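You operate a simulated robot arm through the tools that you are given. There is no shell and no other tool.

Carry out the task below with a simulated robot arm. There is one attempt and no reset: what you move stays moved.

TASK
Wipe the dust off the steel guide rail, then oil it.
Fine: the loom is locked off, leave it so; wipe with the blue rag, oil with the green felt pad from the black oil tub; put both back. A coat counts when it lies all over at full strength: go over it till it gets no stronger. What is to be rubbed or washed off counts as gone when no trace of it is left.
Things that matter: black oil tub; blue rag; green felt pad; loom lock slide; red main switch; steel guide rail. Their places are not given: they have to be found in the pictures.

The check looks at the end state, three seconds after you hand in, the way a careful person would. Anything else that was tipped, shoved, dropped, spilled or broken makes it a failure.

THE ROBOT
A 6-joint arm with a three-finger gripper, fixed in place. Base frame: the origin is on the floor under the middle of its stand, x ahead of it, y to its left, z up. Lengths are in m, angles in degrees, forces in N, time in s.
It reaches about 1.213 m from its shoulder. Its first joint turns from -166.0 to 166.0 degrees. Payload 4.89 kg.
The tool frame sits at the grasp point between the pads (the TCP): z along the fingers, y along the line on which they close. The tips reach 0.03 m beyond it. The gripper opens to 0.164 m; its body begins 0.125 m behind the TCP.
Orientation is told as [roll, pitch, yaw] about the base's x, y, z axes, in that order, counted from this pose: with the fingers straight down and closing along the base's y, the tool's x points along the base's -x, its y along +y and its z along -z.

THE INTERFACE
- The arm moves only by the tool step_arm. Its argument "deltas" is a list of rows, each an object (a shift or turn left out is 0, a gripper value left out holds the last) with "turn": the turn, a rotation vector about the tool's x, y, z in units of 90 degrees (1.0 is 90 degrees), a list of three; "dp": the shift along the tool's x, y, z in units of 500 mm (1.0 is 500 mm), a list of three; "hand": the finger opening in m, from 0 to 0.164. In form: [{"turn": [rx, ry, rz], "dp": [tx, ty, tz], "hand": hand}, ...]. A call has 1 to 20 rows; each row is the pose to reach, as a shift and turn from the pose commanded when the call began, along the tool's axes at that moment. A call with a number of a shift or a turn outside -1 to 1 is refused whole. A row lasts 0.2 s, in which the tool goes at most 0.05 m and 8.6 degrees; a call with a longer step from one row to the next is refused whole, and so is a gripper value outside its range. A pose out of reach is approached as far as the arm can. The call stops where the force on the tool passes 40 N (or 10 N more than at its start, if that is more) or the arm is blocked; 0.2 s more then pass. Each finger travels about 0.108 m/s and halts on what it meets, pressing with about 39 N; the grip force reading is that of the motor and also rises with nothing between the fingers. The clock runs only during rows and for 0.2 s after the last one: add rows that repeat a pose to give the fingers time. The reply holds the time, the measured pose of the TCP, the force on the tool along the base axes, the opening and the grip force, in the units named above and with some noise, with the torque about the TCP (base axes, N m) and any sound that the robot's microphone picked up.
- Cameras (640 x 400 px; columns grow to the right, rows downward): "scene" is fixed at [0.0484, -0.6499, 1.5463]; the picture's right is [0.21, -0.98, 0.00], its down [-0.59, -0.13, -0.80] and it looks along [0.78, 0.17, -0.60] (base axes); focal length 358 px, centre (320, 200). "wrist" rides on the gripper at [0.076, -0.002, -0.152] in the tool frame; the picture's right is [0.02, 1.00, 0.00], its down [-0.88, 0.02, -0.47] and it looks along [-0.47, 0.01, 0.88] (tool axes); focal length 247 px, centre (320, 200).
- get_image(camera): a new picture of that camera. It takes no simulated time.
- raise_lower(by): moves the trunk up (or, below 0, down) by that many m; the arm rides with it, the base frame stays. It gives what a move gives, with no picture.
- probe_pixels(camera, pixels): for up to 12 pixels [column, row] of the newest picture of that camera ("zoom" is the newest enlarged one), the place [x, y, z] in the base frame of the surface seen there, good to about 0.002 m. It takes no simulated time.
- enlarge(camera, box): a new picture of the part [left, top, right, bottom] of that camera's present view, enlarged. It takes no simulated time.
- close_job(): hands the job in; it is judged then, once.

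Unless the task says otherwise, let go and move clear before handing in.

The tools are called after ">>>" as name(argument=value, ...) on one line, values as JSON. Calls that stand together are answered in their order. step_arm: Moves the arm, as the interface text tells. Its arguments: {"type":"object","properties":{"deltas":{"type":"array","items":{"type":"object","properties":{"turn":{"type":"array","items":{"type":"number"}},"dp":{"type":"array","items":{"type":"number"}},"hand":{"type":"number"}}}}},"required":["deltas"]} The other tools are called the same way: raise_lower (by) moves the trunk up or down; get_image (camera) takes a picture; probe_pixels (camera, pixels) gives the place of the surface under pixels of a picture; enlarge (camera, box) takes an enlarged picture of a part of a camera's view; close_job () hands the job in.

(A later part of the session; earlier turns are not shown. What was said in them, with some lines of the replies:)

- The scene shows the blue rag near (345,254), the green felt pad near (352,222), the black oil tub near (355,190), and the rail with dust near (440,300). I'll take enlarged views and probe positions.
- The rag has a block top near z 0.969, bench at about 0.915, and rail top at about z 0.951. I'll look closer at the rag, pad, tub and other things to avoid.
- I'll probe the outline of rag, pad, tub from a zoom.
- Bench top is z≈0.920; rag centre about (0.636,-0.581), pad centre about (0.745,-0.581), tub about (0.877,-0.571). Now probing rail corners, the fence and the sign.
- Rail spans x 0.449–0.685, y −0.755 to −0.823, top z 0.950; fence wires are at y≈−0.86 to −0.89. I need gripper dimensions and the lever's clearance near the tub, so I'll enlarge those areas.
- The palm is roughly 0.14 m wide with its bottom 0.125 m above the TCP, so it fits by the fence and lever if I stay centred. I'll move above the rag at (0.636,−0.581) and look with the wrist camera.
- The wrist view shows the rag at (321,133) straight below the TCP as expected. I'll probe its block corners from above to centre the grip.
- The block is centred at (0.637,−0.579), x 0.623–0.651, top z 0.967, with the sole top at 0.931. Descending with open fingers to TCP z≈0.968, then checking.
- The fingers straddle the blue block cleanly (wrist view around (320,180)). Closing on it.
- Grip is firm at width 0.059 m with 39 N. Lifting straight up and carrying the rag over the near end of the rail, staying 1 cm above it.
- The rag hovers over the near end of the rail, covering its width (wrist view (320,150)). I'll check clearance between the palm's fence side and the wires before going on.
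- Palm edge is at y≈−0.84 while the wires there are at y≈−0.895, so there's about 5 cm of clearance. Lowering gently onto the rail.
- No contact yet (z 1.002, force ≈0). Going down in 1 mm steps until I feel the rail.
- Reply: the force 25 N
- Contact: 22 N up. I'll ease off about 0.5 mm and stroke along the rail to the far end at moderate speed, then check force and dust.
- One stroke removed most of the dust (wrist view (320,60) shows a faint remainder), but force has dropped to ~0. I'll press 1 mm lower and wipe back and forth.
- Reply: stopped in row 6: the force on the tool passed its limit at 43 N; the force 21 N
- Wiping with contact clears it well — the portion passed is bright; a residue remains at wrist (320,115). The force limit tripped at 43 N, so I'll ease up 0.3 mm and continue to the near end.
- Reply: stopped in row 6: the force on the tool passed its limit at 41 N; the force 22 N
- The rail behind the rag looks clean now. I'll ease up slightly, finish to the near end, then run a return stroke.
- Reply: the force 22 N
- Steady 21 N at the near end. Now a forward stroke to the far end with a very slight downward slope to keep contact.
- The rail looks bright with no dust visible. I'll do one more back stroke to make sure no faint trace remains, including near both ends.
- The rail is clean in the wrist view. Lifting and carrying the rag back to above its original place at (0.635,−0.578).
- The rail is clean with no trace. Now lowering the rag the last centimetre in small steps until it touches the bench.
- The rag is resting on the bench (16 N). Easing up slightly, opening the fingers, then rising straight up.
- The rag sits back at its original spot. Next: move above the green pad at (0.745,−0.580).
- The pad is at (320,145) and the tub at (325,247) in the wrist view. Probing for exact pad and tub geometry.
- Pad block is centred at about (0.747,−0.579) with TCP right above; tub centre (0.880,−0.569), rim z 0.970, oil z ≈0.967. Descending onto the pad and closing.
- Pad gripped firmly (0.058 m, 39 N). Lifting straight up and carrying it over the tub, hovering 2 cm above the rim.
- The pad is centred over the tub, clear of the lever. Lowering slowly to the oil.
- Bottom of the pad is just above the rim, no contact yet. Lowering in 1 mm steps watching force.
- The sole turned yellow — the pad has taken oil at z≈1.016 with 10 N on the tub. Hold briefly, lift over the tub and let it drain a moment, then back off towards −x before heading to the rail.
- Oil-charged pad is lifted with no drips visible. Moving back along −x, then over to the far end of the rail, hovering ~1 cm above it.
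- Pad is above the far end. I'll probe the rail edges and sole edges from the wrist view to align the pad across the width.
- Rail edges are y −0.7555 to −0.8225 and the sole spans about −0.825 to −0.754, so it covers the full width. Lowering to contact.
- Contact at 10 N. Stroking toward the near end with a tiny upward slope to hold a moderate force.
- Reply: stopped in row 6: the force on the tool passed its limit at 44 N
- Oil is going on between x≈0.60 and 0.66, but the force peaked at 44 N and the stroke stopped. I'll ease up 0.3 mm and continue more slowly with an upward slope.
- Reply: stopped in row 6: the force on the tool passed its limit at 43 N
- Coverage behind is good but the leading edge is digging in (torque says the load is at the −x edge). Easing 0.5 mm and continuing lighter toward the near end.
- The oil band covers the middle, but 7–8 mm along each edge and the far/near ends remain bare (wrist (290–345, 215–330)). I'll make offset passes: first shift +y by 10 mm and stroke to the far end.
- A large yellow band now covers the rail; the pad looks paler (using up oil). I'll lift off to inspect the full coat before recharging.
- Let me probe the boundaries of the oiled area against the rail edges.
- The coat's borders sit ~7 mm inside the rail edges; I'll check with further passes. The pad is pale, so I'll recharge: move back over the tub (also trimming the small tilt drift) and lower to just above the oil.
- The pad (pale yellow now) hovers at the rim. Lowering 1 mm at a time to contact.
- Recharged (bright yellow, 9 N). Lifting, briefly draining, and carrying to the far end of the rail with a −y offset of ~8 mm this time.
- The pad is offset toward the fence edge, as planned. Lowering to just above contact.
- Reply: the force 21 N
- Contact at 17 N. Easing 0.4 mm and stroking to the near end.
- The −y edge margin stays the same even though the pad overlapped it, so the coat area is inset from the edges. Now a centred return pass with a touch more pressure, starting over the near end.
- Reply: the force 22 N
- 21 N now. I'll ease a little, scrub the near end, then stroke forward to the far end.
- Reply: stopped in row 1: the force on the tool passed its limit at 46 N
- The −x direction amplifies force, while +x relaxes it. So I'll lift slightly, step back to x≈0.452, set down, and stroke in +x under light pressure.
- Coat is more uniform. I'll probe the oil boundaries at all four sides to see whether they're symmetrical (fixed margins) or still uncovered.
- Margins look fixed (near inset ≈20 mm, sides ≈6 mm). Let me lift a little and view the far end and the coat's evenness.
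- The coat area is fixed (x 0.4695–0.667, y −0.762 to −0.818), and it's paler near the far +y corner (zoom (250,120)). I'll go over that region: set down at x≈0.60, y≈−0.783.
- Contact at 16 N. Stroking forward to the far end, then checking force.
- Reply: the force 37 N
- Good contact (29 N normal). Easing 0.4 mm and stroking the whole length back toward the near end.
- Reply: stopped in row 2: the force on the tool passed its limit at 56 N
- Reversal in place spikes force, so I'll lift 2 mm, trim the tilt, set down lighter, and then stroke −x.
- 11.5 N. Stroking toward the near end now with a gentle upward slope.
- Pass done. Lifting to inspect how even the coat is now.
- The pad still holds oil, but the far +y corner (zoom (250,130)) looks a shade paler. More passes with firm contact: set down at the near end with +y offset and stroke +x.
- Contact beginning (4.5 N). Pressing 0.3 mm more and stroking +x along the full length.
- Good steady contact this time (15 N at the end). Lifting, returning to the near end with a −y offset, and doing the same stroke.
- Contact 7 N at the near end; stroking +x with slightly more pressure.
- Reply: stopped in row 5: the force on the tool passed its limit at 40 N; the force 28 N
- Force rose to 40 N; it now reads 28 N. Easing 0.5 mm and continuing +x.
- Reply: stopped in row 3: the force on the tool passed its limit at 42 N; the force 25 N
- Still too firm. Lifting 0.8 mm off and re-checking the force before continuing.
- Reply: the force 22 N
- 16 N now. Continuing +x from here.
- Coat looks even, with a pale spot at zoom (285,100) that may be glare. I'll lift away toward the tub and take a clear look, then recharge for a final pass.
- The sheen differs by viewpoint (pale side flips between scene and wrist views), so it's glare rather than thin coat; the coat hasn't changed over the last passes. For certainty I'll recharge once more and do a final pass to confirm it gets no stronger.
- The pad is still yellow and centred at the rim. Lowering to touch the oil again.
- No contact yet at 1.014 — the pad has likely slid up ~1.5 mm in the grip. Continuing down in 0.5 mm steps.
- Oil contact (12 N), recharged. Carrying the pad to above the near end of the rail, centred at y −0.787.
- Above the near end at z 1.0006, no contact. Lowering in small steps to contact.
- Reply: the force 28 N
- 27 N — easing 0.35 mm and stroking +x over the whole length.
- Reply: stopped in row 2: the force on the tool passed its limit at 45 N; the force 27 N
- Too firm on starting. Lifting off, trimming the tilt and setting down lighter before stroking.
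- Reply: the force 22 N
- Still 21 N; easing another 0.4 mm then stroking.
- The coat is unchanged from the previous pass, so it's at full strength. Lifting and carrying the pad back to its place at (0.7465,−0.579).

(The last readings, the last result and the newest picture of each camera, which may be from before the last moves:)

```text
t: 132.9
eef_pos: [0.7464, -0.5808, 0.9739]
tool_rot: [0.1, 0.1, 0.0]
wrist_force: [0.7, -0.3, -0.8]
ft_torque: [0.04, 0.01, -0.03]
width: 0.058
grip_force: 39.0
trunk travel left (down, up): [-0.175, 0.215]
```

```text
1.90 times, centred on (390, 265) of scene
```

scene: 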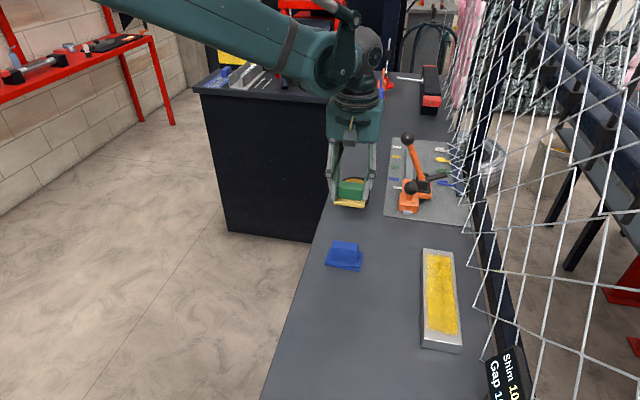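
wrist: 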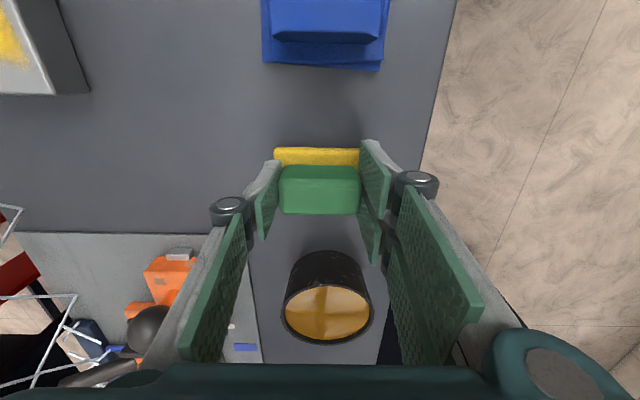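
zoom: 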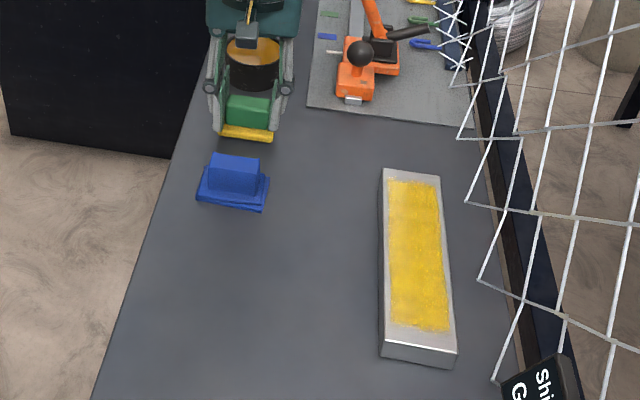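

The pad hangs just above its home spot, and the rail shows a full even coat. Lowering in small steps to contact with the bench.

>>> step_arm(deltas=[{"dp": [0, 0, 0.004], "hand": 0.03}, {"dp": [0, 0, 0.008], "hand": 0.03}, {"dp": [0, 0, 0.011], "hand": 0.03}, {"dp": [0, 0, 0.011], "hand": 0.03}])

```text
t: 133.9
eef_pos: [0.7464, -0.5798, 0.9674]
tool_rot: [0.1, 0.1, 0.1]
wrist_force: [-0.3, -0.1, -0.3]
ft_torque: [0.03, 0.0, 0.01]
width: 0.058
grip_force: 39.3
trunk travel left (down, up): [-0.175, 0.215]
```

>>> step_arm(deltas=[{"dp": [0, 0, 0.001], "hand": 0.03}, {"dp": [0, 0, 0.002], "hand": 0.03}, {"dp": [0, 0, 0.003], "hand": 0.03}, {"dp": [0, 0, 0.003], "hand": 0.03}])

```text
t: 134.9
eef_pos: [0.7469, -0.58, 0.9664]
tool_rot: [-0.1, -0.1, 0.0]
wrist_force: [-1.5, -1.4, 18.8]
ft_torque: [0.05, -0.03, 0.02]
width: 0.0581
grip_force: 38.8
trunk travel left (down, up): [-0.175, 0.215]
```

The pad rests on the bench (19 N). Easing, opening the fingers and rising straight up.

>>> step_arm(deltas=[{"dp": [0, 0, -0.001], "hand": 0.05}, {"dp": [0, 0, -0.001], "hand": 0.08}, {"dp": [0, 0, -0.001], "hand": 0.11}, {"dp": [0, 0, -0.001], "hand": 0.11}, {"dp": [0, 0, -0.001], "hand": 0.11}, {"dp": [0, 0, -0.04], "hand": 0.11}, {"dp": [0, 0, -0.1], "hand": 0.11}, {"dp": [0, 0, -0.18], "hand": 0.11}, {"dp": [0, 0, -0.27], "hand": 0.11}, {"dp": [0, 0, -0.36], "hand": 0.11}, {"dp": [0, 0, -0.4], "hand": 0.11}])

>>> get_image(camera="wrist")

>>> get_image(camera="scene")

```text
t: 137.3
eef_pos: [0.7464, -0.5794, 1.1644]
tool_rot: [0.1, 0.1, -0.1]
wrist_force: [0.0, 0.3, -0.8]
ft_torque: [0.0, -0.01, 0.01]
width: 0.1102
grip_force: 0.1
trunk travel left (down, up): [-0.175, 0.215]
```

```text
taken
```

wrist: 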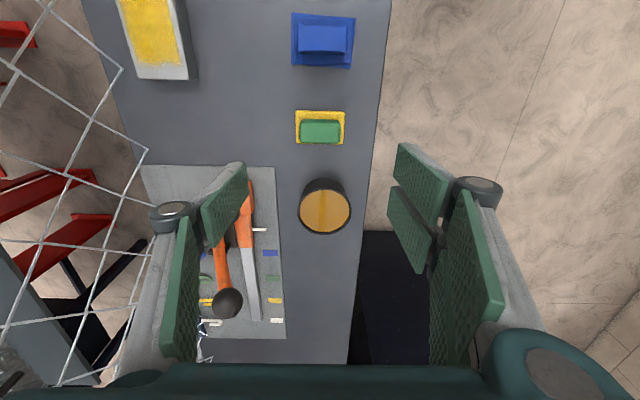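

```text
taken
```

scene: 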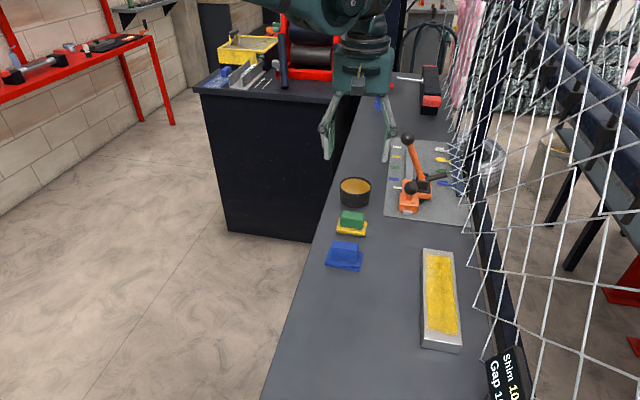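

Both tools are back in place, and the tub and lever look unmoved. I'll retreat to the starting area and inspect everything once more.

>>> step_arm(deltas=[{"dp": [0.05, 0.03, -0.03], "hand": 0.11}, {"dp": [0.1, 0.065, -0.06], "hand": 0.11}, {"dp": [0.15, 0.1, -0.09], "hand": 0.11}, {"dp": [0.2, 0.135, -0.12], "hand": 0.11}, {"dp": [0.26, 0.17, -0.15], "hand": 0.11}, {"dp": [0.32, 0.21, -0.18], "hand": 0.11}, {"dp": [0.38, 0.25, -0.2], "hand": 0.11}, {"dp": [0.44, 0.29, -0.2], "hand": 0.11}, {"dp": [0.5, 0.32, -0.2], "hand": 0.11}, {"dp": [0.515, 0.355, -0.2], "hand": 0.11}, {"dp": [0.515, 0.355, -0.2], "hand": 0.11}])

>>> enlarge(camera="wrist", box=[60, 60, 220, 240])

>>> enlarge(camera="scene", box=[320, 170, 400, 280])

>>> enlarge(camera="scene", box=[400, 240, 480, 360])

>>> get_image(camera="scene")

```text
t: 139.7
eef_pos: [0.4916, -0.4018, 1.2671]
tool_rot: [0.0, 0.1, 0.0]
wrist_force: [-0.6, 0.1, 0.2]
ft_torque: [-0.07, -0.07, 0.03]
width: 0.1099
grip_force: 0.1
trunk travel left (down, up): [-0.175, 0.215]
```

```text
2.22 times, centred on (140, 150) of wrist
```

zoom: 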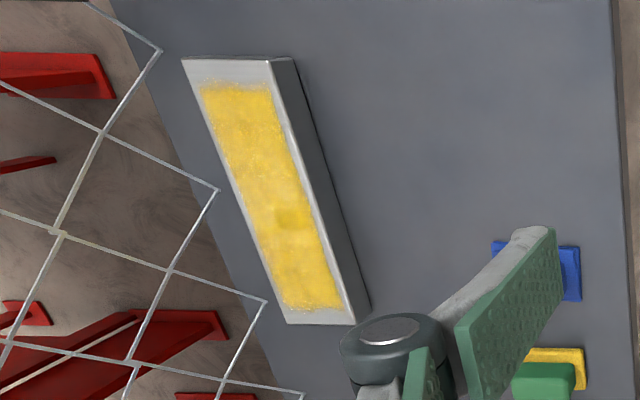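

```text
3.64 times, centred on (360, 225) of scene
```

zoom: 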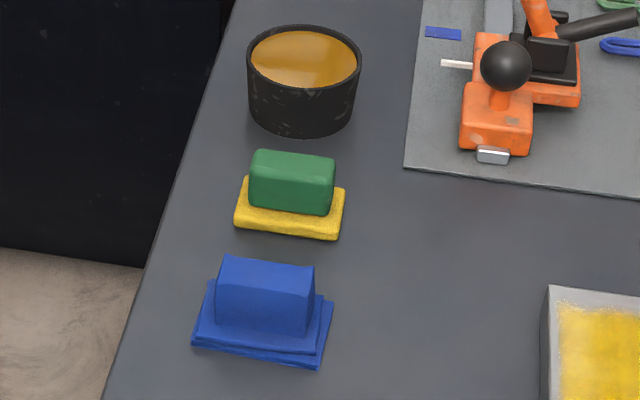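

```text
3.33 times, centred on (440, 300) of scene
```

zoom: 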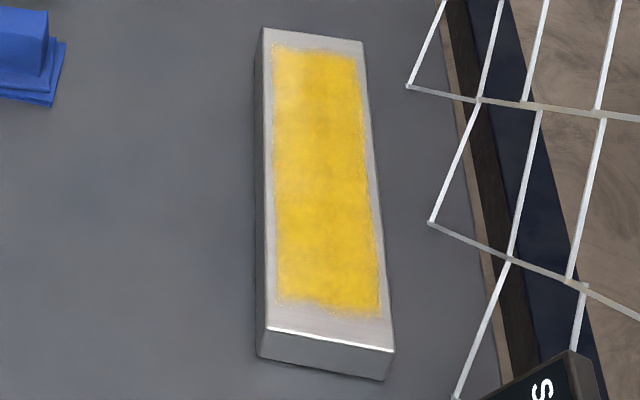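

```text
taken
```

scene: 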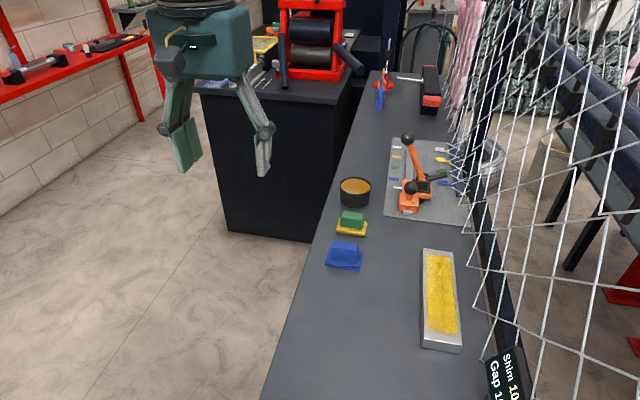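

The wrist zoom shows a slightly darker patch at (290,215) within the coat; I need to see whether that's a shadow/reflection or uneven strength. Enlarging there.

>>> enlarge(camera="wrist", box=[95, 80, 165, 210])

>>> enlarge(camera="scene", box=[420, 245, 465, 290])

>>> enlarge(camera="scene", box=[415, 275, 465, 335])

```text
3.08 times, centred on (130, 145) of wrist
```

zoom: 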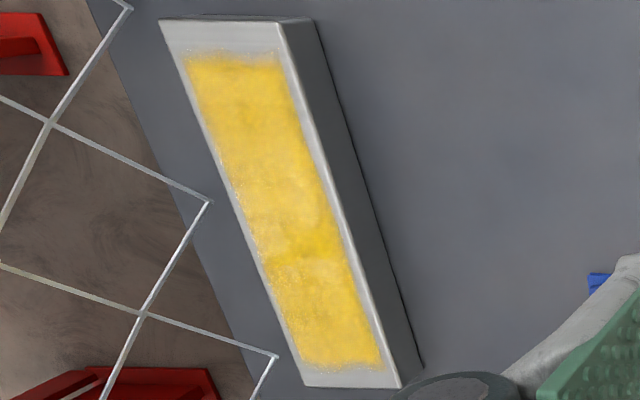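

```text
8.89 times, centred on (442, 268) of scene
```

zoom: 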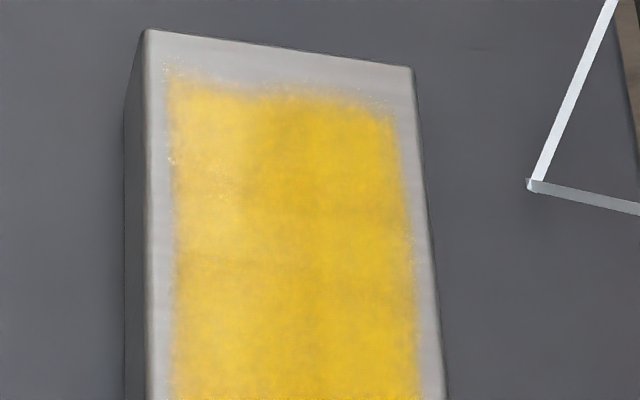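

```text
6.67 times, centred on (440, 305) of scene
```

zoom: 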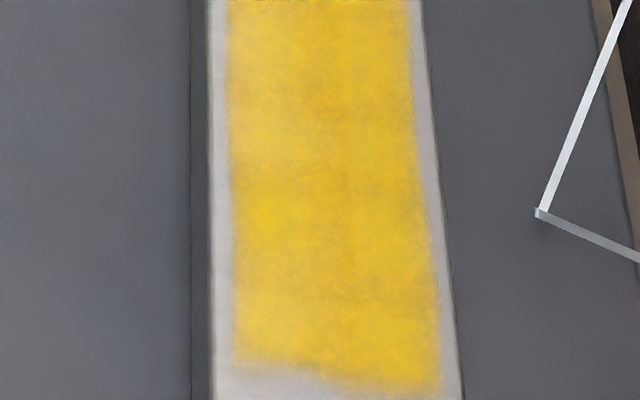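

The patch's boundary is a constant fraction (~0.84) of the rail top on all sides. It did not move when the pad overlapped the edges, so the coat is complete, and its strength didn't change over the last passes. The rag and pad are back at their original pixels; the tub, lever and switch look unmoved, and the arm is clear, so I'm handing in.

>>> close_job()

```text
The job is handed in.
```

I wiped the dust off the rail, oiled it, and handed the job in; I don't have the verdict yet.

- **Wiping:** The blue rag took the dust off in a few passes. No trace shows in the last close-up of the bare rail.
- **Oiling:** I dipped the green felt pad three times and went over the rail until the last passes made no visible difference.
- **Bare border:** The oil covers a band that stops about 6 mm short of the rail's sides and about 20 mm short of its ends. That border stayed bare even when the pad overlapped it, so I took the band as the whole area to be oiled. If the check expects oil right to the edges, that would count against the job.
- **Putting back:** The rag and pad are in their original spots. The pad's white sole is now yellow with oil.
- **Nothing else touched:** In the last pictures the tub, the lock-slide lever and the red switch look unmoved, and I see no drips or spills.

The arm has let go and is back near its starting position.
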